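You operate a simulated robot arm through the tools that you are given. There is no shell and no other tool.

You run a simulated robot arm. Do the job below in one go: nothing can be reset, and whatever is moved stays where it is left.

Task
Clamp the silted screen, brush it clean, lay it in the basket tray.
Fine: use the blue scrubbing brush and put it back; leave the clamp free again. Set down upright: blue scrubbing brush. What is to be rubbed or washed off counts as gone when no trace of it is left.

Only the result counts: the job must be done as asked and must still hold three seconds after the hand-in. Knocking over, shifting, dropping, spilling or breaking anything else fails it.

Robot
A 7-joint arm with a three-finger gripper, fixed in place. Base frame: the origin is on the floor under the middle of its stand, x ahead of it, y to its left, z up; the work surface is at about z = 800. Lengths are in mm, angles in degrees, forces in N, time in s.
With the tool pointing down near the work surface it reaches from about 100 to 880 mm from the base axis. Its first joint turns from -166.0 to 166.0 degrees. Payload 2.94 kg.
The TCP is the grasp point between the finger pads, 30 mm short of the fingertips. In the tool frame z runs along the fingers and y along their closing line. The gripper opens to 132 mm; its body begins 107 mm behind the TCP.
Orientation is that of the tool frame in the base frame, as a unit quaternion [x, y, z, w]. With the fingers straight down and closing along the base's y, the tool's x points along the base's -x, its y along +y and its z along -z.

Tools
- The arm moves only by the tool apply_moves. Its argument "series" is a list of rows, each an object (a shift or turn left out is 0, a gripper value left out holds the last) with "delta_pos": the shift along the tool's x, y, z in units of 40 mm (1.0 is 40 mm), a list of three; "delta_rot": the turn, a rotation vector about the tool's x, y, z in units of 6 degrees (1.0 is 6 degrees), a list of three; "jaw": the opening, from 0 (shut) to 1 (fully open). In form: [{"delta_pos": [x, y, z], "delta_rot": [ax, ay, az], "jaw": jaw}, ...]. A call has 1 to 20 rows; each row shifts and turns the commanded pose from where the row before left it, along the tool's axes as they then stand. A call with a number of a shift or a turn outside -1 to 1 is refused whole. Each row takes 0.2 s and may step no farther than 50 mm and 8.6 degrees from the row before; otherwise, or with a gripper value out of range, the whole call is refused. Where a pose cannot be reached the arm comes as near as it can. A force on the tool above 90 N (or 10 N above the force at the start of the call, whichever is more), or a blocked arm, ends the call early, and 0.2 s more pass. The fingers move at their own pace (about 37.4 mm/s each) and stop on an object; they squeeze with about 44 N. The grip force told is the motor's: it shows also when the fingers shut on nothing. Time passes only in rows, and 0.2 s behind the last, so rows that do not move let the fingers close. It gives the time, the measured TCP pose, the force on the tool (base axes), the opening and the grip force at its end, in the units of the frame above (readings bear some noise), with the torque about the TCP (base axes, N m) and any sound that the robot's microphone picked up, and new pictures: "views" is both (left out), scene, wrist or none.
- Cameras (640 x 400 px; columns grow to the right, rows downward): "scene" is fixed at [221.7, -499.3, 1427.1]; the picture's right is [0.59, -0.81, 0.00], its down [-0.55, -0.41, -0.73] and it looks along [0.59, 0.43, -0.69] (base axes); focal length 314 px, centre (320, 200). "wrist" rides on the gripper at [72, 3, -144] in the tool frame; the picture's right is [-0.04, 1.00, 0.00], its down [-0.88, -0.04, -0.48] and it looks along [-0.47, -0.02, 0.88] (tool axes); focal length 256 px, centre (320, 200). There is no depth. A picture from a camera that has moved, and an enlarged one, comes with that camera's place and axes in the base frame and with its lens.
- move_column(by): moves the trunk up (or, below 0, down) by that many mm; the arm rides with it, the base frame stays. It gives what a move gives, with no picture.
- zoom(camera, box): a new picture of the part [left, top, right, bottom] of that camera's present view, enlarged. The clock stands still meanwhile.
- job_done(): hands the job in; it is judged then, once.

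Nothing tells you positions but the pictures and the camera data. Unless the task says otherwise, let go and move clear before handing in.

The tools are called after "Request:" as name(argument=value, ...) on one line, values as JSON. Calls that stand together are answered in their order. apply_moves: Moves the arm, as the interface text tells. Its arguments: {"type":"object","properties":{"series":{"type":"array"},"views":{"type":"string","enum":["both","scene","wrist","none"]}},"required":["series"]} The other tools are called the same way: move_column (by) moves the trunk up or down; zoom (camera, box) takes an enlarged picture of a part of a camera's view; job_done () hands the job in.

At the start:

```text
t: 0.0
eef_pos: [638.5, 36.9, 1091.8]
orientation: [-0.001, 1.0, 0.0, 0.0]
force: [-1.4, 0.5, 0.4]
torque: [-0.01, 0.03, 0.0]
gripper_width: 131.9
grasp_force: 0.1
trunk travel left (down, up): [-275.0, 265.0]
```

scene: 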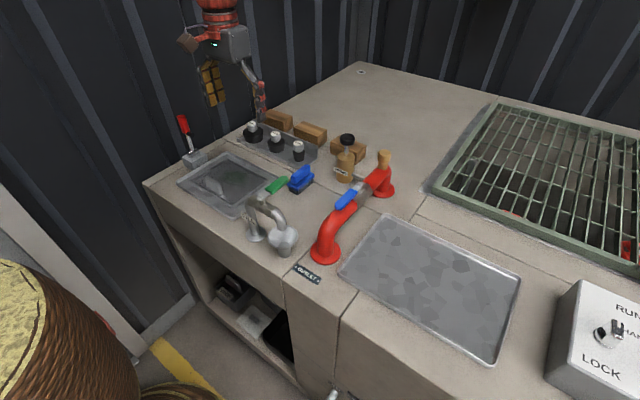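
wrist: 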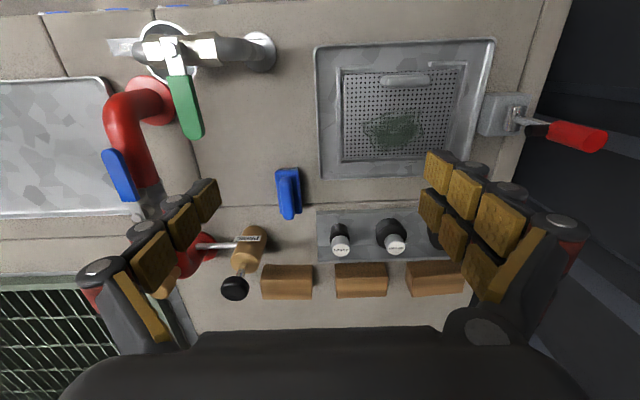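

I see a worktop with a tray holding a perforated screen with a green-grey silt patch, a red toggle clamp next to it, a blue brush, bottles and a tap. I'll take enlarged pictures first to locate everything.

Request:
zoom(camera="wrist", box=[300, 20, 620, 220])

Request:
zoom(camera="scene", box=[140, 90, 400, 270])

Request:
zoom(camera="wrist", box=[80, 20, 320, 320])

Request:
zoom(camera="scene", box=[150, 100, 280, 220])

Request:
zoom(camera="scene", box=[400, 80, 640, 400])

```text
2.00 times, centred on (460, 120) of wrist
camera zoom: at [565.8, 40.4, 1234.1], right [0.04, 1.0, 0.0], down [0.88, -0.04, 0.48], along [0.47, -0.02, -0.88], focal length 512 px, centre (40, 360)
```

zoom: 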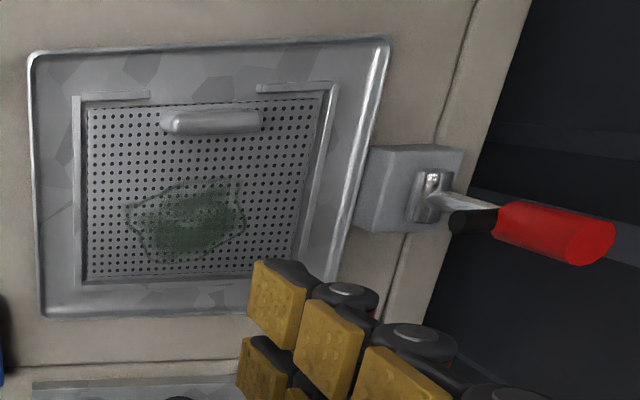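

```text
2.22 times, centred on (270, 180) of scene
camera zoom: at [221.7, -499.3, 1427.1], right [0.59, -0.81, 0.0], down [-0.55, -0.41, -0.73], along [0.59, 0.43, -0.69], focal length 698 px, centre (431, 244)
```

zoom: 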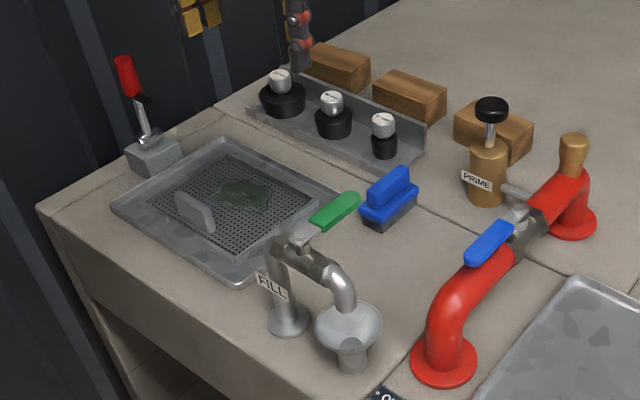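

```text
1.33 times, centred on (200, 170) of wrist
camera zoom: at [565.8, 40.4, 1234.1], right [0.04, 1.0, 0.0], down [0.88, -0.04, 0.48], along [0.47, -0.02, -0.88], focal length 341 px, centre (480, 240)
```

zoom: 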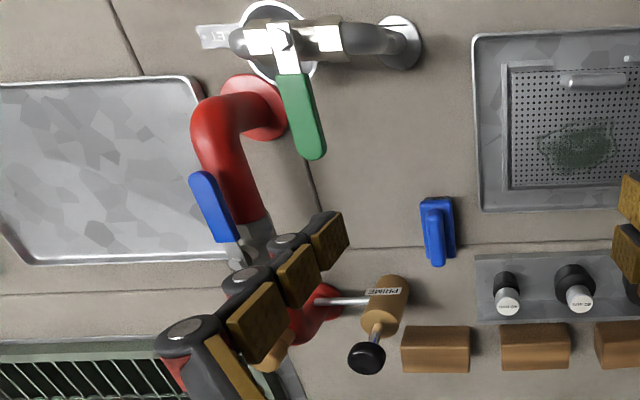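

```text
3.33 times, centred on (215, 160) of scene
camera zoom: at [221.7, -499.3, 1427.1], right [0.59, -0.81, 0.0], down [-0.55, -0.41, -0.73], along [0.59, 0.43, -0.69], focal length 1047 px, centre (670, 333)
```

zoom: 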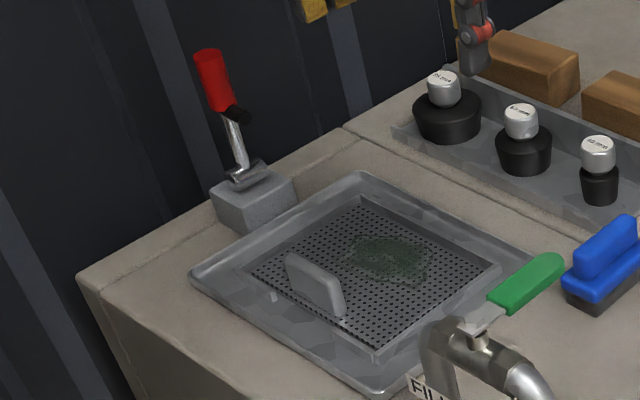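

```text
1.25 times, centred on (520, 240) of scene
camera zoom: at [221.7, -499.3, 1427.1], right [0.59, -0.81, 0.0], down [-0.55, -0.41, -0.73], along [0.59, 0.43, -0.69], focal length 392 px, centre (70, 150)
```

zoom: 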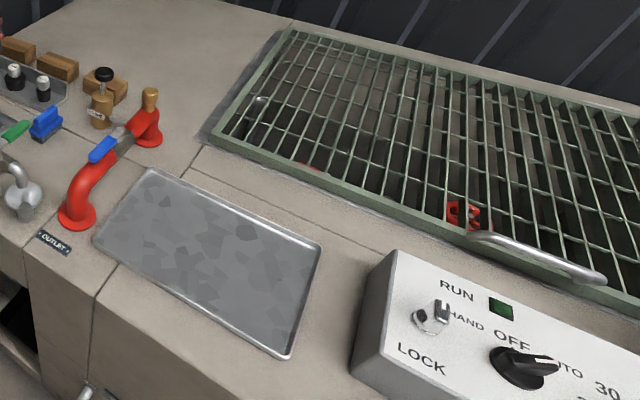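

The screen sits in the small jig tray around (648, 167). The toggle clamp is at about (646, 315) with its red lever standing up, and the brush is near (765, -26). I'll move the wrist camera over to get a closer look at the clamp.

Request:
apply_moves(series=[{"delta_pos": [0.65, 1, 0]}, {"delta_pos": [0.65, 1, 0]}, {"delta_pos": [0.65, 1, 0]}, {"delta_pos": [0.65, 1, 0]}, {"delta_pos": [0.65, 1, 0]}])

```text
t: 1.2
eef_pos: [505.2, 234.4, 1093.4]
orientation: [0.001, 1.0, 0.0, 0.0]
force: [-0.6, -1.1, -0.8]
torque: [0.01, -0.01, 0.01]
gripper_width: 132.0
grasp_force: 0.0
trunk travel left (down, up): [-275.0, 265.0]
camera wrist: at [433.2, 239.5, 1234.4], right [0.04, 1.0, 0.0], down [0.88, -0.04, 0.48], along [0.48, -0.02, -0.88], focal length 256 px, centre (320, 200)
```

scene: 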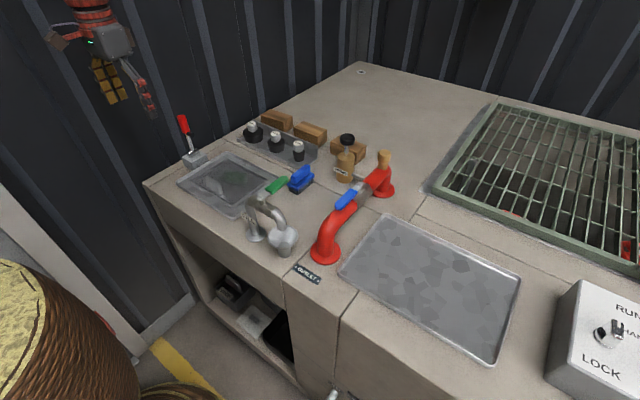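
wrist: 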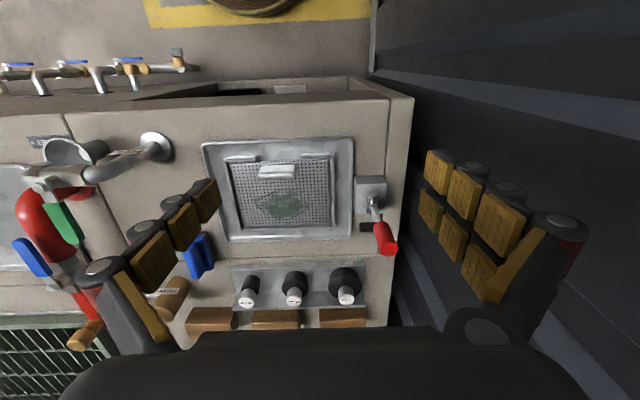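

Request:
zoom(camera="wrist", box=[190, 120, 430, 270])

Request:
zoom(camera="wrist", box=[320, 150, 430, 260])

Request:
zoom(camera="scene", box=[150, 105, 240, 185])

Request:
zoom(camera="scene", box=[190, 250, 350, 380])

```text
2.67 times, centred on (310, 195) of wrist
camera zoom: at [433.2, 239.5, 1234.4], right [0.04, 1.0, 0.0], down [0.88, -0.04, 0.48], along [0.48, -0.02, -0.88], focal length 683 px, centre (347, 213)
```

zoom: 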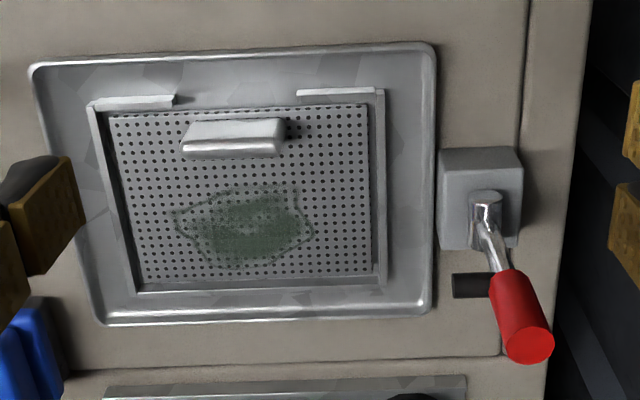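

```text
3.64 times, centred on (375, 205) of wrist
camera zoom: at [433.2, 239.5, 1234.4], right [0.04, 1.0, 0.0], down [0.88, -0.04, 0.48], along [0.48, -0.02, -0.88], focal length 931 px, centre (120, 182)
```

zoom: 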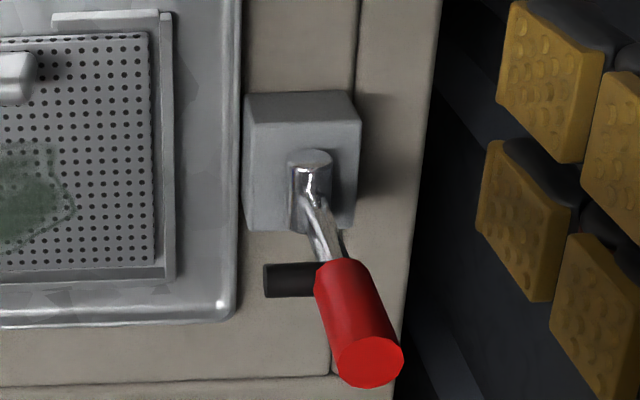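

```text
5.00 times, centred on (195, 145) of scene
camera zoom: at [221.7, -499.3, 1427.1], right [0.59, -0.81, 0.0], down [-0.55, -0.41, -0.73], along [0.59, 0.43, -0.69], focal length 1570 px, centre (945, 475)
```

zoom: 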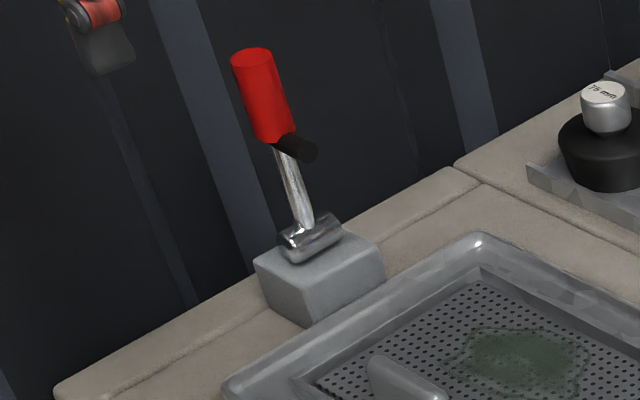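

```text
3.08 times, centred on (270, 315) of scene
camera zoom: at [221.7, -499.3, 1427.1], right [0.59, -0.81, 0.0], down [-0.55, -0.41, -0.73], along [0.59, 0.43, -0.69], focal length 966 px, centre (474, -154)
```

zoom: 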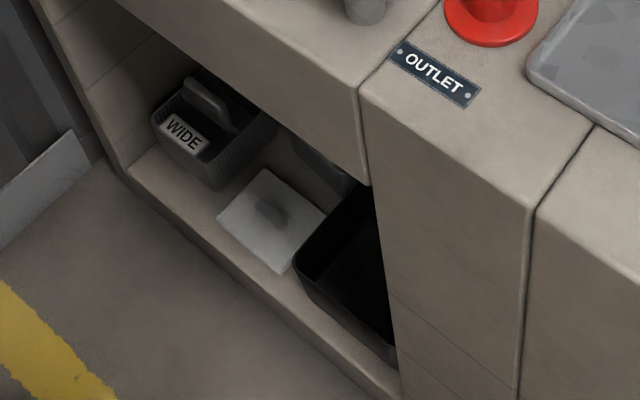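

The lever pivots about an x-directed pin near (656, 323, 835), with a black pad pointing toward the screen, so it should swing down towards -y. Next I'll look at the tray on the right and at the brush from closer.

Request:
apply_moves(series=[{"delta_pos": [0, -1, 0]}, {"delta_pos": [0, -1, 0]}, {"delta_pos": [0, -1, 0]}, {"delta_pos": [0, -1, 0]}, {"delta_pos": [0, -1, 0]}, {"delta_pos": [0, -1, 0]}, {"delta_pos": [0, -1, 0]}, {"delta_pos": [0, -1, 0]}, {"delta_pos": [0, -1, 0]}, {"delta_pos": [0, -1, 0]}, {"delta_pos": [0, -1, 0]}, {"delta_pos": [0, -1, 0]}])

```text
t: 3.8
eef_pos: [507.3, -245.7, 1092.4]
orientation: [-0.001, 1.0, 0.0, 0.0]
force: [0.4, 0.1, -0.4]
torque: [-0.01, 0.0, -0.01]
gripper_width: 131.7
grasp_force: 0.0
trunk travel left (down, up): [-275.0, 265.0]
camera wrist: at [434.8, -241.4, 1234.1], right [0.04, 1.0, 0.0], down [0.88, -0.04, 0.48], along [0.47, -0.02, -0.88], focal length 256 px, centre (320, 200)
```

scene: 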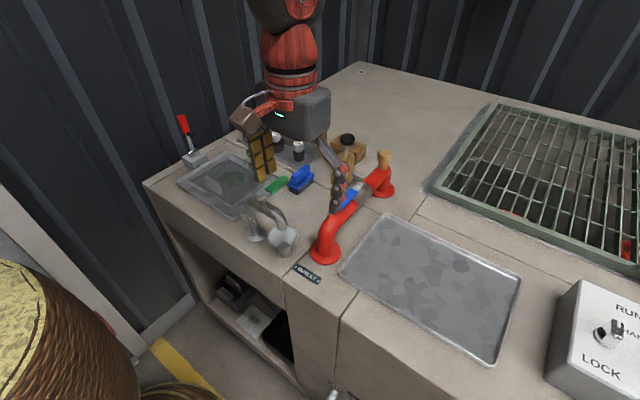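
wrist: 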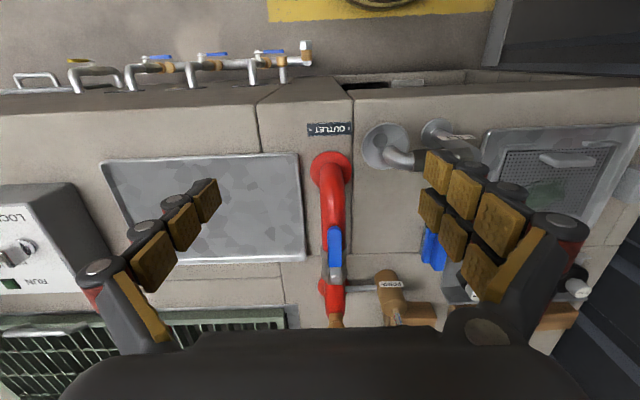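

The big galvanised tray spans roughly x 590–825, y -635 to -290. To be sure which item is the "basket tray", I'll back off and look into the shelf under the counter for labels.

Request:
apply_moves(series=[{"delta_pos": [1, 0.6, 0]}, {"delta_pos": [1, 0.6, 0]}, {"delta_pos": [1, 0.6, 0]}, {"delta_pos": [1, 0.6, 0]}, {"delta_pos": [0, 1, 0], "delta_rot": [0, -1, 0]}, {"delta_pos": [0, 1, 0], "delta_rot": [0, -1, 0]}, {"delta_pos": [0, 1, 0], "delta_rot": [0, -1, 0]}, {"delta_pos": [0, 1, 0], "delta_rot": [0, -1, 0]}, {"delta_rot": [0, -1, 0]}, {"delta_rot": [0, -1, 0]}], views="both")

```text
t: 6.0
eef_pos: [347.8, 12.1, 1093.0]
orientation: [-0.001, 0.95, 0.001, 0.311]
force: [-0.3, -0.7, 0.0]
torque: [0.0, -0.04, 0.01]
gripper_width: 132.1
grasp_force: 0.0
trunk travel left (down, up): [-275.0, 265.0]
camera wrist: at [204.4, 15.9, 1164.3], right [0.03, 1.0, 0.03], down [0.43, -0.04, 0.9], along [0.9, -0.02, -0.43], focal length 256 px, centre (320, 200)
```

scene: 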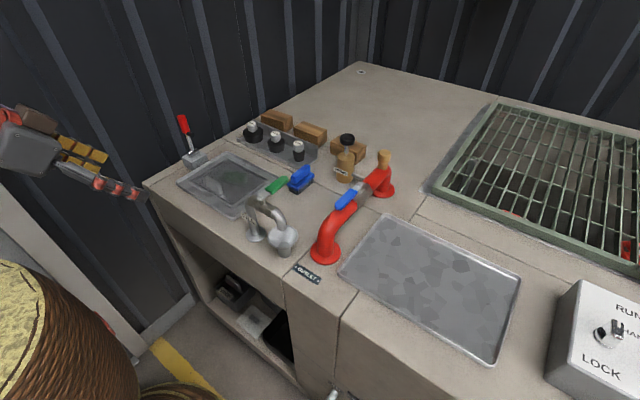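
wrist: 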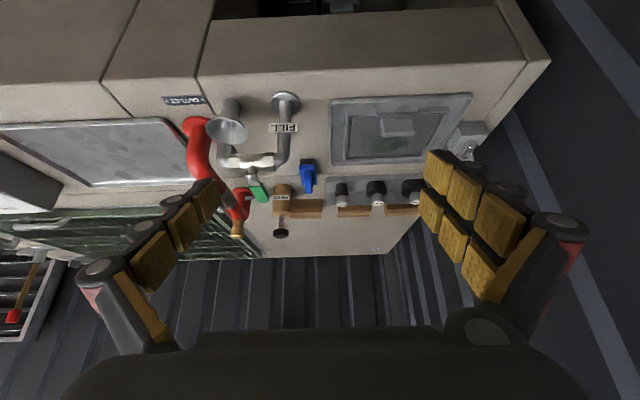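

The camera view is upside down here, but it works. I'll lower the trunk so it looks into the shelf.

Request:
move_column(by=-270)

Request:
apply_moves(series=[{"delta_pos": [0, 0, 0]}], views="wrist")

```text
t: 8.8
eef_pos: [347.7, 12.0, 822.5]
orientation: [0.0, 0.951, 0.0, 0.309]
force: [0.1, 0.0, 0.1]
torque: [0.0, -0.01, -0.01]
gripper_width: 131.7
grasp_force: 0.2
trunk travel left (down, up): [-5.0, 535.0]
```

```text
t: 9.2
eef_pos: [347.7, 12.6, 822.2]
orientation: [-0.001, 0.951, 0.001, 0.309]
force: [-0.3, -0.1, 0.4]
torque: [0.03, 0.04, 0.02]
gripper_width: 131.9
grasp_force: 0.0
trunk travel left (down, up): [-5.0, 535.0]
camera wrist: at [205.1, 15.7, 894.2], right [0.03, 1.0, 0.03], down [0.43, -0.04, 0.9], along [0.9, -0.02, -0.43], focal length 256 px, centre (320, 200)
```

wrist: 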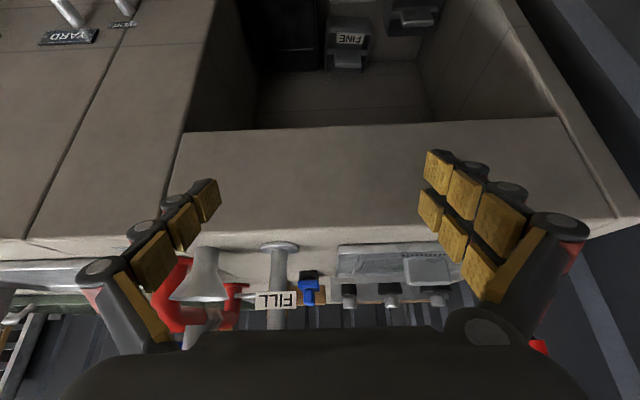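

Request:
apply_moves(series=[{"delta_pos": [0, 0, 0], "delta_rot": [0, 1, 0]}, {"delta_rot": [0, 1, 0]}, {"delta_rot": [0, 1, 0]}, {"delta_rot": [0, 1, 0]}], views="wrist")

Request:
zoom(camera="wrist", box=[180, 0, 540, 240])

```text
t: 10.2
eef_pos: [347.9, 12.2, 822.1]
orientation: [0.0, 0.995, 0.0, 0.103]
force: [-0.2, -0.6, -0.2]
torque: [0.04, 0.0, -0.01]
gripper_width: 131.7
grasp_force: 0.1
trunk travel left (down, up): [-5.0, 535.0]
camera wrist: at [247.6, 16.0, 945.8], right [0.04, 1.0, 0.01], down [0.76, -0.04, 0.65], along [0.65, -0.02, -0.76], focal length 256 px, centre (320, 200)
```

wrist: 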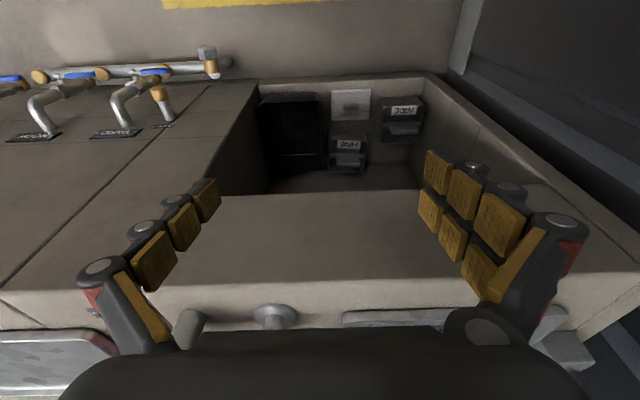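

```text
1.67 times, centred on (360, 120) of wrist
camera zoom: at [247.6, 16.0, 945.8], right [0.04, 1.0, 0.01], down [0.76, -0.04, 0.65], along [0.65, -0.02, -0.76], focal length 427 px, centre (253, 333)
```

zoom: 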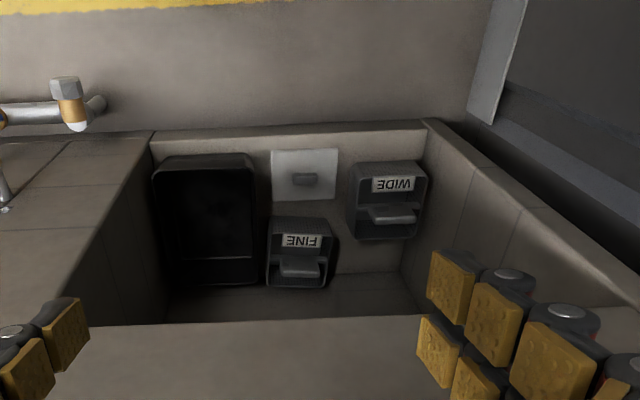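

The shelf holds strainer baskets (WIDE, FINE), a lid and a black bin. The galvanised tray on the worktop is the obvious basket tray. I'll go back up, straighten the tool and move toward the clamp with the fingers closing along x.

Request:
move_column(by=270)

Request:
apply_moves(series=[{"delta_rot": [0, 1, 0]}, {"delta_rot": [0, 0.97, 0]}, {"delta_pos": [0, 1, 0], "delta_rot": [0, 0, -1]}, {"delta_rot": [0, 0, -1]}, {"delta_rot": [0, 0, -1]}, {"delta_rot": [0, 0, -1]}, {"delta_rot": [0, 0, -1]}, {"delta_rot": [0, 0, -1]}, {"delta_rot": [0, 0, -1]}, {"delta_rot": [0, 0, -1]}, {"delta_rot": [0, 0, -1]}, {"delta_rot": [0, 0, -1]}, {"delta_rot": [0, 0, -1]}, {"delta_rot": [0, 0, -1]}, {"delta_rot": [0, 0, -1]}, {"delta_rot": [0, 0, -1]}, {"delta_rot": [0, 0, -1]}], views="wrist")

```text
t: 12.9
eef_pos: [349.2, 12.3, 1091.1]
orientation: [0.0, 0.995, 0.0, 0.104]
force: [-0.3, 0.3, -0.3]
torque: [0.06, 0.01, 0.01]
gripper_width: 132.2
grasp_force: 0.1
trunk travel left (down, up): [-275.0, 265.0]
```

```text
t: 16.5
eef_pos: [348.9, 51.9, 1090.6]
orientation: [0.708, -0.706, 0.001, -0.002]
force: [-1.0, 0.5, -0.2]
torque: [-0.03, -0.01, 0.0]
gripper_width: 132.1
grasp_force: 0.1
trunk travel left (down, up): [-275.0, 265.0]
camera wrist: at [344.7, -19.4, 1233.6], right [-1.0, 0.04, 0.0], down [0.03, 0.88, 0.48], along [0.02, 0.48, -0.88], focal length 256 px, centre (320, 200)
```

wrist: 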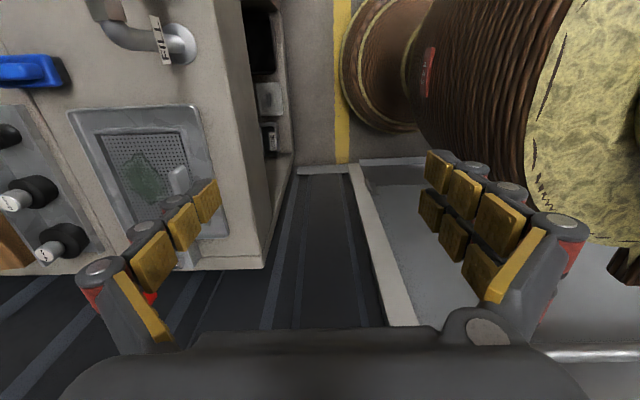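

Request:
apply_moves(series=[{"delta_pos": [-0.4, -0.956, 0]}, {"delta_pos": [-0.4, -0.956, 0]}, {"delta_pos": [-0.4, -0.956, 0]}, {"delta_pos": [-0.4, -0.956, 0]}, {"delta_pos": [-0.4, -0.956, 0]}, {"delta_pos": [-0.4, -0.956, 0]}, {"delta_pos": [-0.4, -0.956, 0]}, {"delta_pos": [-0.4, -0.956, 0]}], views="wrist")

Request:
zoom(camera="wrist", box=[220, 0, 420, 200])

```text
t: 18.3
eef_pos: [654.3, 182.3, 1093.7]
orientation: [-0.707, 0.707, 0.0, 0.0]
force: [-0.8, 0.7, 0.5]
torque: [-0.03, 0.04, 0.02]
gripper_width: 131.7
grasp_force: 0.0
trunk travel left (down, up): [-275.0, 265.0]
camera wrist: at [651.6, 111.3, 1235.3], right [-1.0, 0.04, 0.0], down [0.04, 0.88, 0.48], along [0.02, 0.47, -0.88], focal length 256 px, centre (320, 200)
```

wrist: 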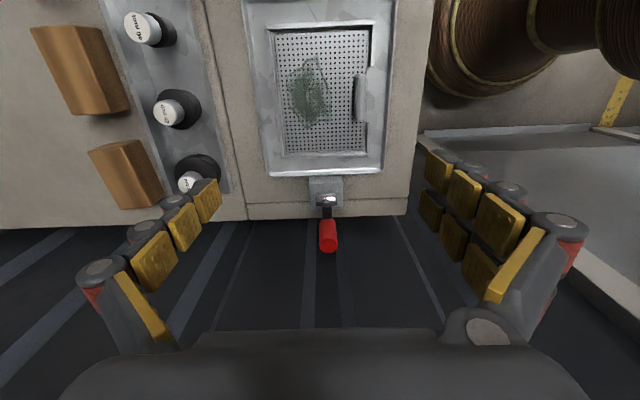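

```text
2.00 times, centred on (320, 100) of wrist
camera zoom: at [651.6, 111.3, 1235.3], right [-1.0, 0.04, 0.0], down [0.04, 0.88, 0.48], along [0.02, 0.47, -0.88], focal length 512 px, centre (320, 400)
```

zoom: 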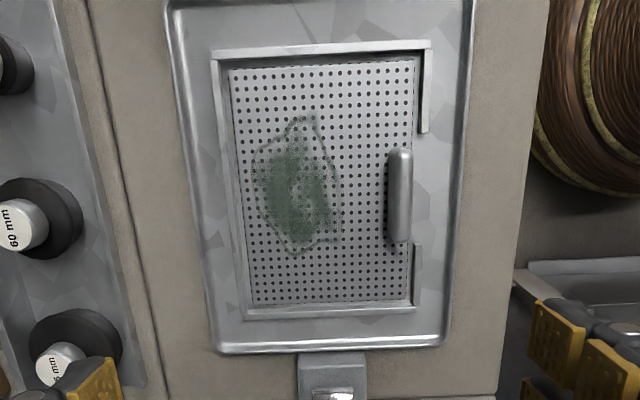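

Request:
apply_moves(series=[{"delta_pos": [-0.86, 0.02, 0]}, {"delta_pos": [-0.86, 0.02, 0]}, {"delta_pos": [-0.86, 0.02, 0]}, {"delta_pos": [-0.86, 0.02, 0]}], views="wrist")

Request:
zoom(camera="wrist", box=[240, 40, 400, 180])

Request:
zoom(camera="scene", box=[120, 60, 280, 200])

```text
t: 19.3
eef_pos: [648.8, 319.5, 1094.3]
orientation: [0.707, -0.707, 0.001, -0.001]
force: [0.4, 0.4, 0.7]
torque: [-0.01, -0.01, -0.03]
gripper_width: 131.8
grasp_force: 0.1
trunk travel left (down, up): [-275.0, 265.0]
camera wrist: at [645.9, 247.7, 1235.6], right [-1.0, 0.04, 0.0], down [0.04, 0.88, 0.48], along [0.02, 0.47, -0.88], focal length 256 px, centre (320, 200)
```

wrist: 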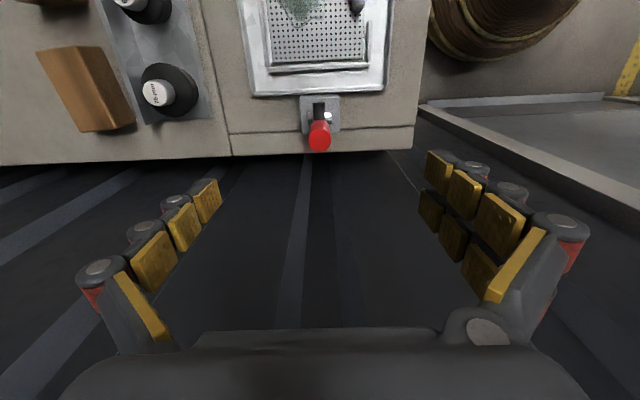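

```text
2.86 times, centred on (320, 110) of wrist
camera zoom: at [645.9, 247.7, 1235.6], right [-1.0, 0.04, 0.0], down [0.04, 0.88, 0.48], along [0.02, 0.47, -0.88], focal length 731 px, centre (320, 457)
```

zoom: 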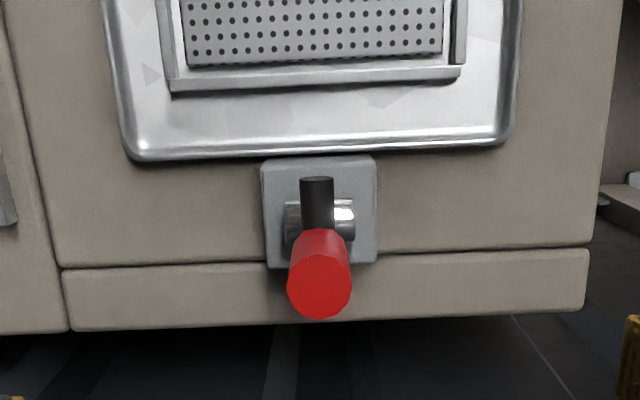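

```text
2.86 times, centred on (200, 130) of scene
camera zoom: at [221.7, -499.3, 1427.1], right [0.59, -0.81, 0.0], down [-0.55, -0.41, -0.73], along [0.59, 0.43, -0.69], focal length 897 px, centre (663, 400)
```

zoom: 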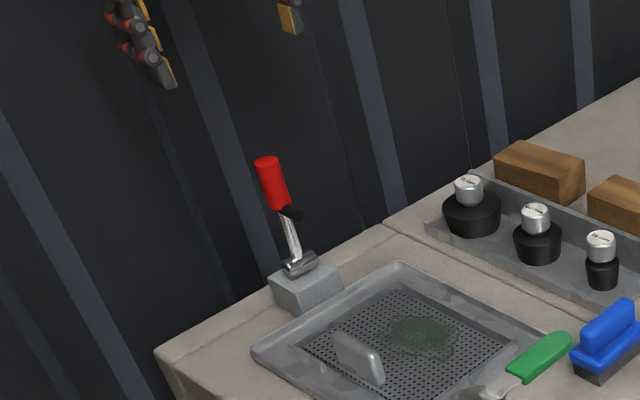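

The wrist is lined up over the lever handle, whose top is at about (649, 320, 971). I'll go down around it and pinch the handle along x.

Request:
apply_moves(series=[{"delta_pos": [-0.02, 0, 0.9]}, {"delta_pos": [0, 0, 0.9]}, {"delta_pos": [0, 0, 0.92], "jaw": 0.5}, {"jaw": 0.3}, {"jaw": 0.1}, {"jaw": 0}, {"jaw": 0}, {"jaw": 0}, {"jaw": 0}, {"jaw": 0}, {"jaw": 0}])

```text
t: 21.7
eef_pos: [649.3, 318.8, 984.1]
orientation: [-0.707, 0.707, -0.001, 0.002]
force: [4.0, 1.0, -1.4]
torque: [0.05, -0.19, 0.05]
gripper_width: 22.9
grasp_force: 20.7
trunk travel left (down, up): [-275.0, 265.0]
camera wrist: at [646.5, 246.9, 1126.1], right [-1.0, 0.04, 0.0], down [0.04, 0.88, 0.48], along [0.02, 0.48, -0.88], focal length 256 px, centre (320, 200)
```

scene: 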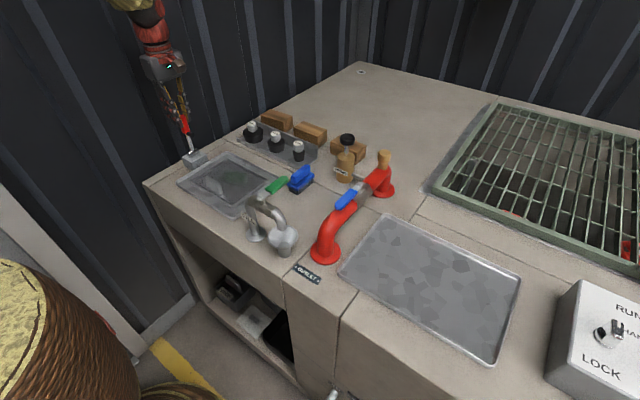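
wrist: 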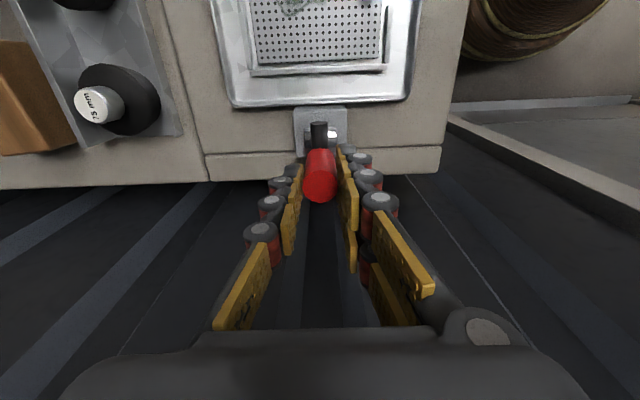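

The handle is gripped, with an opening of 22.9 mm. I'll swing it gently toward -y along its arc as a test.

Request:
apply_moves(series=[{"delta_pos": [0, 0, 0], "jaw": 0}, {"delta_pos": [0.255, 0, 0.015], "jaw": 0}, {"delta_pos": [0.255, 0, 0.03], "jaw": 0}, {"delta_pos": [0.25, 0, 0.05], "jaw": 0}, {"delta_pos": [0.25, 0, 0.08], "jaw": 0}])

```text
t: 22.9
eef_pos: [649.1, 279.4, 978.2]
orientation: [0.707, -0.707, 0.001, -0.001]
force: [-6.2, 9.7, 7.1]
torque: [1.58, 0.02, -0.03]
gripper_width: 22.8
grasp_force: 45.1
trunk travel left (down, up): [-275.0, 265.0]
camera wrist: at [646.3, 208.1, 1119.7], right [-1.0, 0.04, 0.0], down [0.04, 0.88, 0.48], along [0.02, 0.47, -0.88], focal length 256 px, centre (320, 200)
```

scene: 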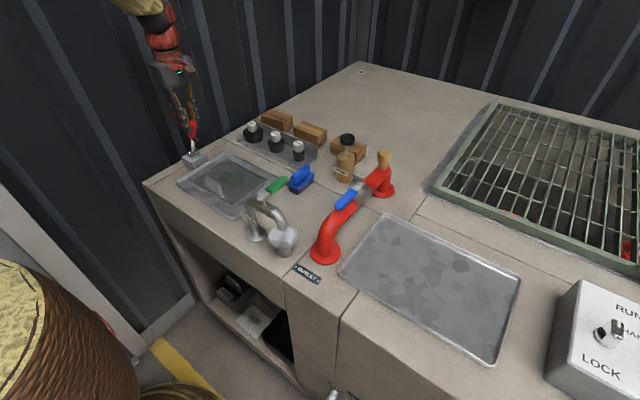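
wrist: 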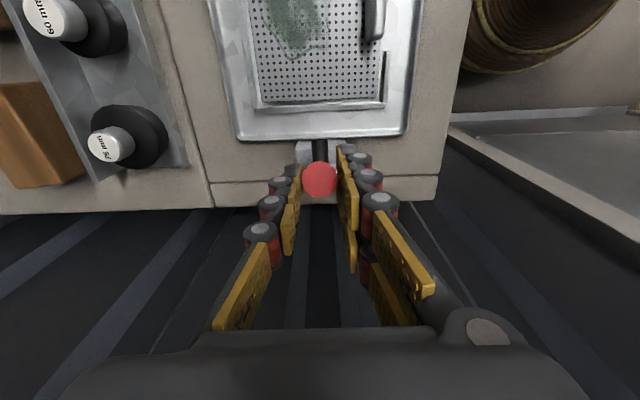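

The lever follows the hand toward -y. I'll carry on along the arc.

Request:
apply_moves(series=[{"delta_pos": [0.2375, 0, 0.1]}, {"delta_pos": [0.2275, 0, 0.1175]}, {"delta_pos": [0.2175, 0, 0.1375]}, {"delta_pos": [0.2025, 0, 0.1575]}, {"delta_pos": [0.19, 0, 0.175]}, {"delta_pos": [0.175, 0, 0.19]}])

Request:
zoom(camera="scene", box=[120, 60, 280, 200])

```text
t: 24.3
eef_pos: [649.9, 230.2, 943.0]
orientation: [0.708, -0.707, 0.002, -0.001]
force: [-10.3, 6.6, 8.3]
torque: [1.32, 0.65, 0.5]
gripper_width: 22.9
grasp_force: 45.4
trunk travel left (down, up): [-275.0, 265.0]
camera wrist: at [646.3, 157.4, 1084.3], right [-1.0, 0.04, 0.0], down [0.04, 0.88, 0.47], along [0.02, 0.47, -0.88], focal length 256 px, centre (320, 200)
```

scene: 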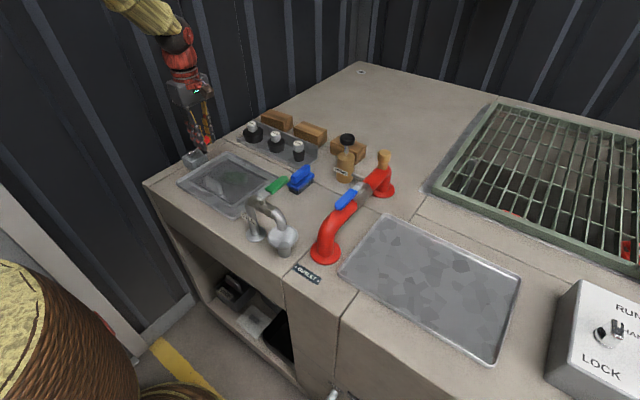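
wrist: 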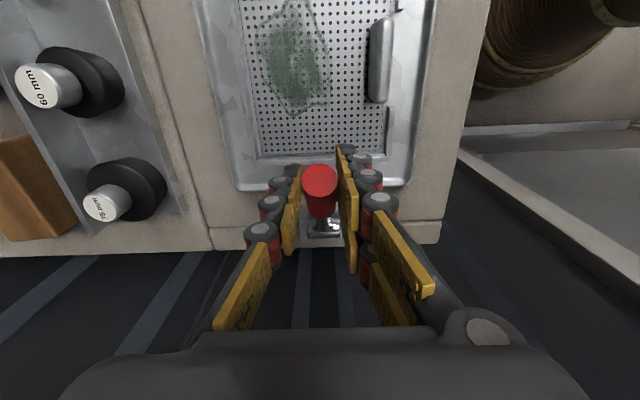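

```text
2.86 times, centred on (200, 130) of scene
camera zoom: at [221.7, -499.3, 1427.1], right [0.59, -0.81, 0.0], down [-0.55, -0.41, -0.73], along [0.59, 0.43, -0.69], focal length 897 px, centre (663, 400)
```

zoom: 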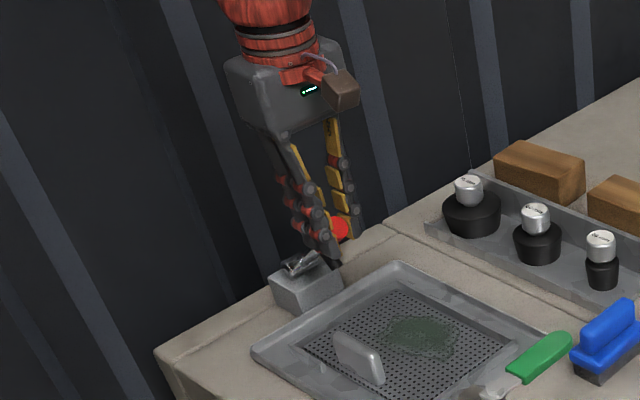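

Request:
apply_moves(series=[{"delta_pos": [0.157, 0, 0.2025]}, {"delta_pos": [0.1385, 0, 0.2175]}, {"delta_pos": [0.1185, 0, 0.2275]}, {"delta_pos": [0.1, 0, 0.2375]}, {"delta_pos": [0.0775, 0, 0.2475]}, {"delta_pos": [0.055, 0, 0.25]}])

Request:
zoom(camera="scene", box=[140, 90, 280, 220])

```text
t: 25.7
eef_pos: [650.7, 201.4, 886.2]
orientation: [-0.707, 0.707, 0.0, 0.001]
force: [-15.4, 0.6, 7.4]
torque: [0.92, 0.36, 0.2]
gripper_width: 22.5
grasp_force: 44.7
trunk travel left (down, up): [-275.0, 265.0]
camera wrist: at [646.6, 130.1, 1028.1], right [-1.0, 0.04, 0.0], down [0.04, 0.88, 0.47], along [0.02, 0.47, -0.88], focal length 256 px, centre (320, 200)
```

scene: 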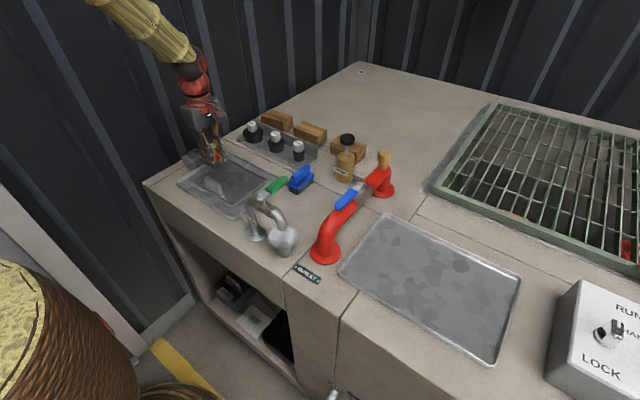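
wrist: 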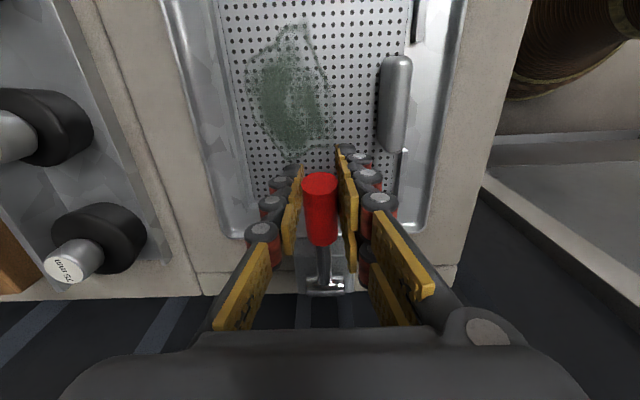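

```text
3.08 times, centred on (210, 155) of scene
camera zoom: at [221.7, -499.3, 1427.1], right [0.59, -0.81, 0.0], down [-0.55, -0.41, -0.73], along [0.59, 0.43, -0.69], focal length 966 px, centre (658, 338)
```

zoom: 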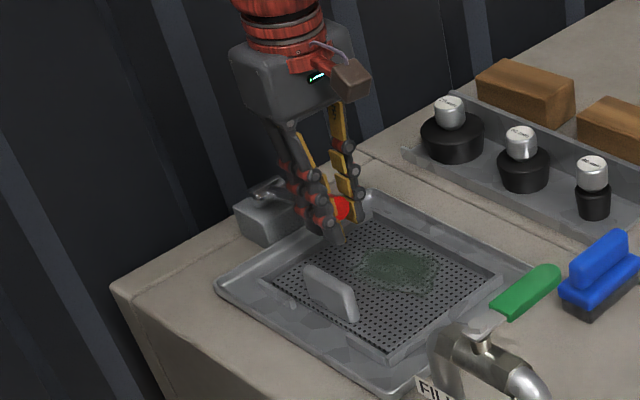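

Request:
apply_moves(series=[{"delta_pos": [0.034, 0, 0.2]}, {"delta_pos": [0.02, 0, 0.2]}, {"delta_pos": [0, 0, 0.12]}])

Request:
zoom(camera="wrist", box=[200, 0, 480, 300])

Request:
zoom(camera="scene", box=[160, 110, 260, 200])

```text
t: 26.5
eef_pos: [650.2, 198.4, 866.5]
orientation: [0.707, -0.707, 0.001, -0.001]
force: [-15.0, -5.3, 8.7]
torque: [1.04, 0.09, 0.1]
gripper_width: 22.2
grasp_force: 44.6
trunk travel left (down, up): [-275.0, 265.0]
camera wrist: at [646.4, 127.9, 1007.9], right [-1.0, 0.04, 0.0], down [0.04, 0.88, 0.48], along [0.02, 0.48, -0.88], focal length 256 px, centre (320, 200)
```

scene: 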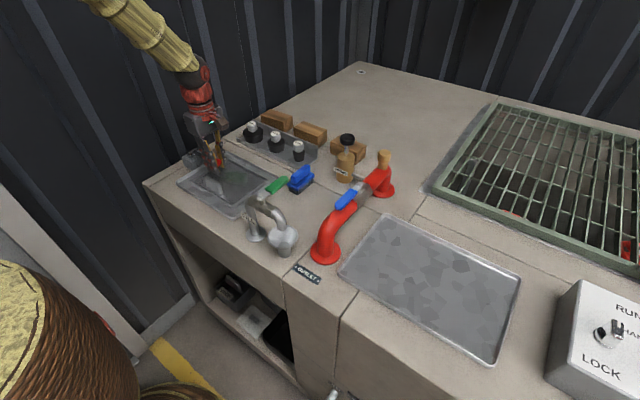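
wrist: 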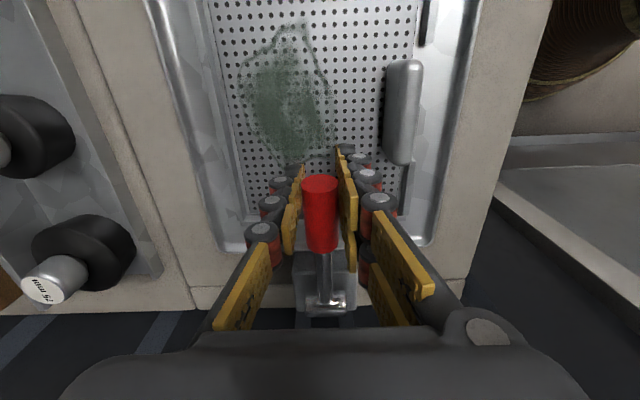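

```text
1.33 times, centred on (340, 150) of wrist
camera zoom: at [646.4, 127.9, 1007.9], right [-1.0, 0.04, 0.0], down [0.04, 0.88, 0.48], along [0.02, 0.48, -0.88], focal length 341 px, centre (293, 267)
```

zoom: 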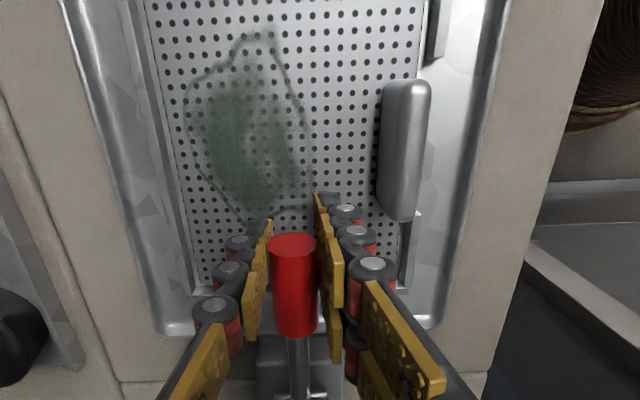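

```text
4.44 times, centred on (210, 155) of scene
camera zoom: at [221.7, -499.3, 1427.1], right [0.59, -0.81, 0.0], down [-0.55, -0.41, -0.73], along [0.59, 0.43, -0.69], focal length 1396 px, centre (809, 400)
```

zoom: 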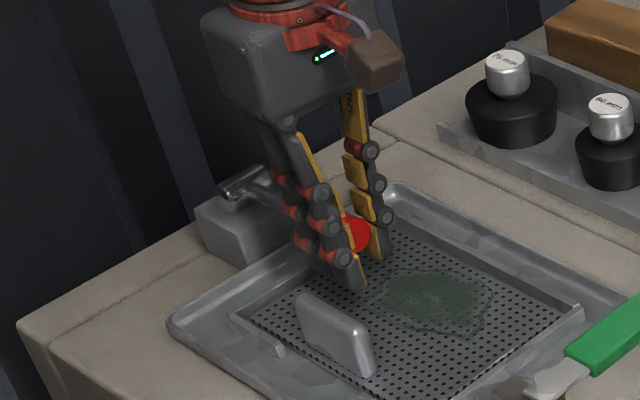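

Request:
apply_moves(series=[{"delta_pos": [0, 0, 0.1]}, {"delta_pos": [0, 0, 0.1]}, {"delta_pos": [0, 0, 0.1]}], views="wrist")

Request:
zoom(camera="scene", box=[160, 110, 260, 200])

```text
t: 27.3
eef_pos: [649.9, 201.0, 853.0]
orientation: [0.707, -0.707, 0.0, 0.0]
force: [-17.0, -4.7, 4.7]
torque: [0.25, 0.02, 0.08]
gripper_width: 22.8
grasp_force: 45.2
trunk travel left (down, up): [-275.0, 265.0]
camera wrist: at [646.6, 128.4, 995.5], right [-1.0, 0.04, 0.0], down [0.04, 0.88, 0.48], along [0.02, 0.47, -0.88], focal length 256 px, centre (320, 200)
```

wrist: 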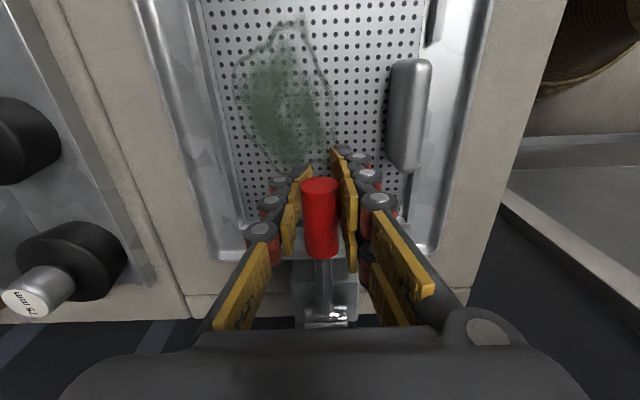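

```text
4.44 times, centred on (210, 155) of scene
camera zoom: at [221.7, -499.3, 1427.1], right [0.59, -0.81, 0.0], down [-0.55, -0.41, -0.73], along [0.59, 0.43, -0.69], focal length 1396 px, centre (809, 400)
```

zoom: 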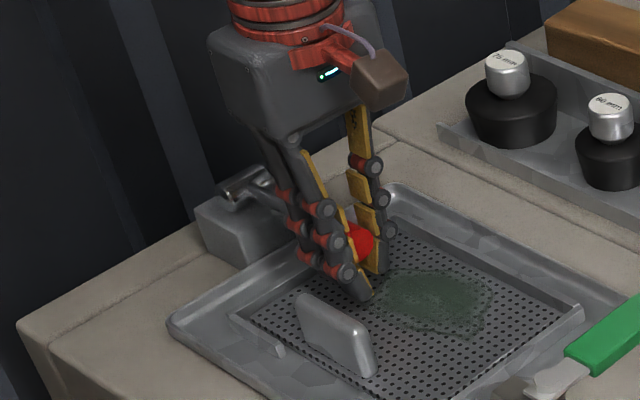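

Request:
apply_moves(series=[{"delta_pos": [0, 0, 0.075]}, {"delta_pos": [0, 0, 0.075]}, {"delta_pos": [0, 0, 0]}], views="wrist")

Request:
zoom(camera="scene", box=[160, 110, 260, 200])

```text
t: 28.1
eef_pos: [648.1, 200.4, 847.5]
orientation: [0.708, -0.707, 0.001, -0.002]
force: [-20.1, -4.2, 8.1]
torque: [-0.06, -0.08, 0.32]
gripper_width: 22.1
grasp_force: 43.3
trunk travel left (down, up): [-275.0, 265.0]
camera wrist: at [646.4, 128.8, 990.1], right [-1.0, 0.04, 0.0], down [0.04, 0.88, 0.48], along [0.02, 0.48, -0.88], focal length 256 px, centre (320, 200)
```

wrist: 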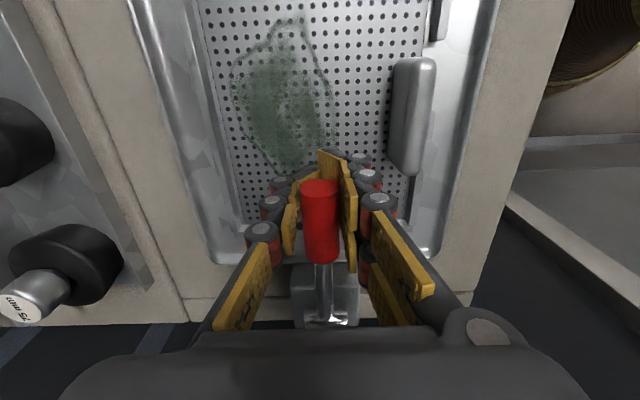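

```text
4.44 times, centred on (210, 155) of scene
camera zoom: at [221.7, -499.3, 1427.1], right [0.59, -0.81, 0.0], down [-0.55, -0.41, -0.73], along [0.59, 0.43, -0.69], focal length 1396 px, centre (809, 400)
```

zoom: 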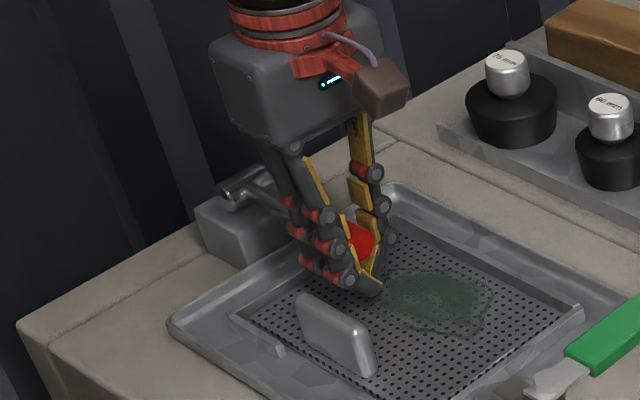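

The fingers have started curling under the handle, which suggests the lever has reached its stop. I'll open, rise and check the lever stays down.

Request:
apply_moves(series=[{"delta_pos": [0, 0, -0.05], "jaw": 0.2}, {"jaw": 0.35}, {"jaw": 0.5}, {"jaw": 0.5}, {"jaw": 0.5}, {"delta_pos": [0, 0, -0.5], "jaw": 0.5}, {"delta_pos": [0, 0, -1], "jaw": 0.6}, {"delta_pos": [0.5, 0, -1]}])

Request:
zoom(camera="scene", box=[160, 110, 260, 200])

Request:
zoom(camera="wrist", box=[200, 0, 480, 300])

```text
t: 29.9
eef_pos: [653.2, 179.5, 951.7]
orientation: [0.707, -0.707, 0.001, 0.0]
force: [-0.5, -0.4, -0.4]
torque: [0.02, -0.02, 0.02]
gripper_width: 79.4
grasp_force: 0.0
trunk travel left (down, up): [-275.0, 265.0]
camera wrist: at [649.0, 107.9, 1093.2], right [-1.0, 0.04, 0.0], down [0.04, 0.88, 0.48], along [0.02, 0.47, -0.88], focal length 256 px, centre (320, 200)
```

scene: 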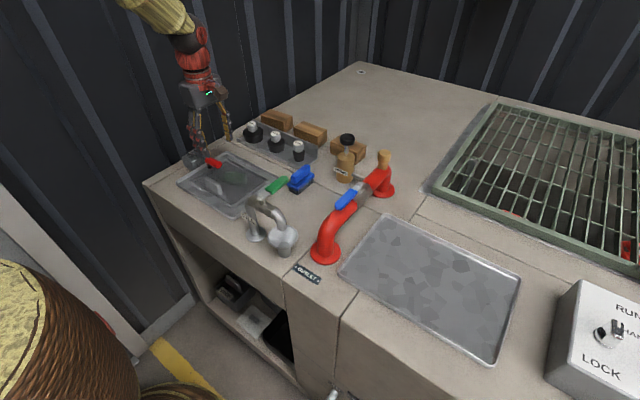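
wrist: 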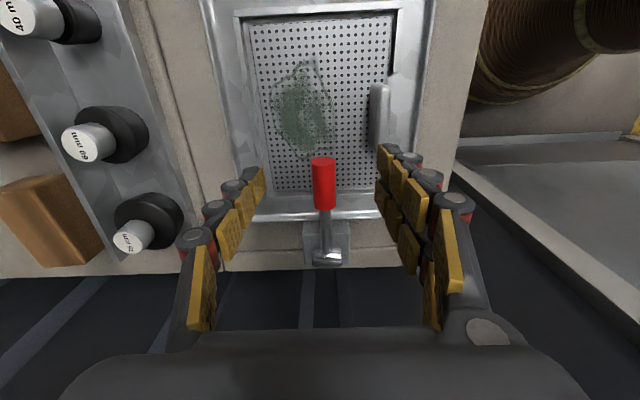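

```text
4.44 times, centred on (210, 155) of scene
camera zoom: at [221.7, -499.3, 1427.1], right [0.59, -0.81, 0.0], down [-0.55, -0.41, -0.73], along [0.59, 0.43, -0.69], focal length 1396 px, centre (809, 400)
```

zoom: 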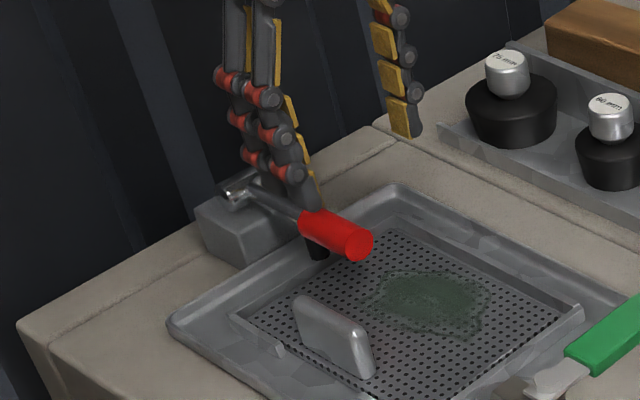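

```text
1.33 times, centred on (340, 150) of wrist
camera zoom: at [649.0, 107.9, 1093.2], right [-1.0, 0.04, 0.0], down [0.04, 0.88, 0.48], along [0.02, 0.47, -0.88], focal length 341 px, centre (293, 267)
```

zoom: 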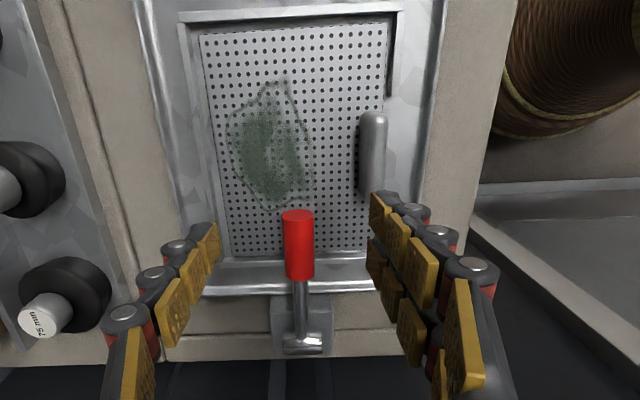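

The lever stays down nearly horizontal, but the pad may not be pressing yet. I'll close the fingers and push down on the handle from above to make sure it is fully home.

Request:
apply_moves(series=[{"delta_pos": [-0.65, 0.1, 0], "jaw": 0}, {"jaw": 0}, {"jaw": 0}, {"jaw": 0}, {"jaw": 0}, {"jaw": 0}, {"jaw": 0}, {"delta_pos": [0, 0, 0.5]}, {"delta_pos": [0, 0, 0.3]}])

Request:
zoom(camera="scene", box=[160, 110, 260, 200])

```text
t: 31.9
eef_pos: [648.9, 206.2, 919.4]
orientation: [0.707, -0.707, 0.001, -0.001]
force: [0.5, 0.2, -0.2]
torque: [0.0, 0.01, -0.01]
gripper_width: 0.0
grasp_force: 28.5
trunk travel left (down, up): [-275.0, 265.0]
camera wrist: at [645.3, 134.8, 1060.3], right [-1.0, 0.04, 0.0], down [0.04, 0.88, 0.48], along [0.02, 0.48, -0.88], focal length 256 px, centre (320, 200)
```

scene: 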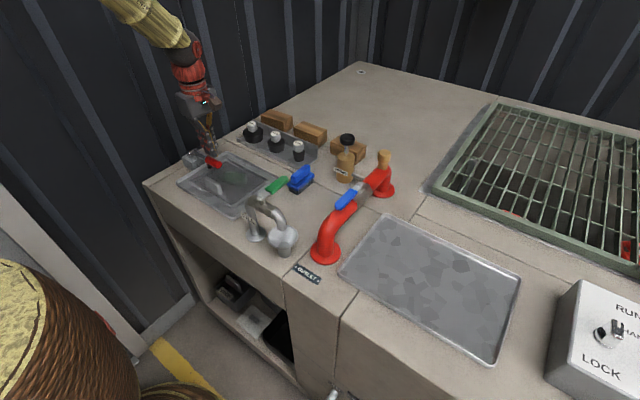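
wrist: 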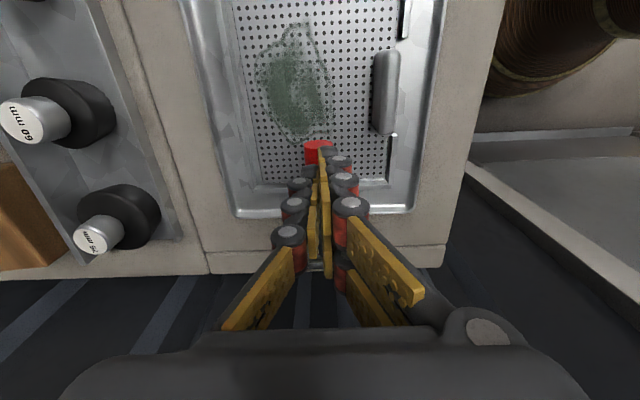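

```text
4.44 times, centred on (210, 155) of scene
camera zoom: at [221.7, -499.3, 1427.1], right [0.59, -0.81, 0.0], down [-0.55, -0.41, -0.73], along [0.59, 0.43, -0.69], focal length 1396 px, centre (809, 400)
```

zoom: 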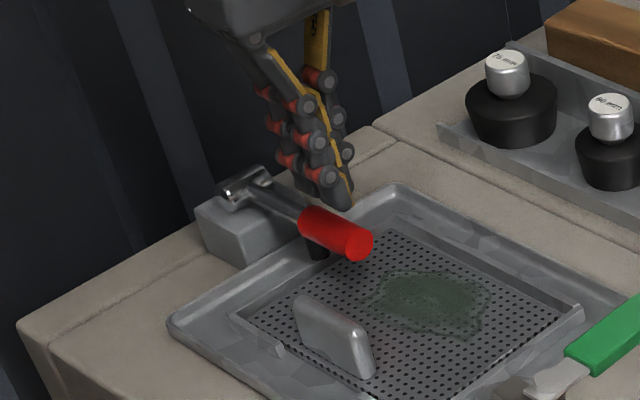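

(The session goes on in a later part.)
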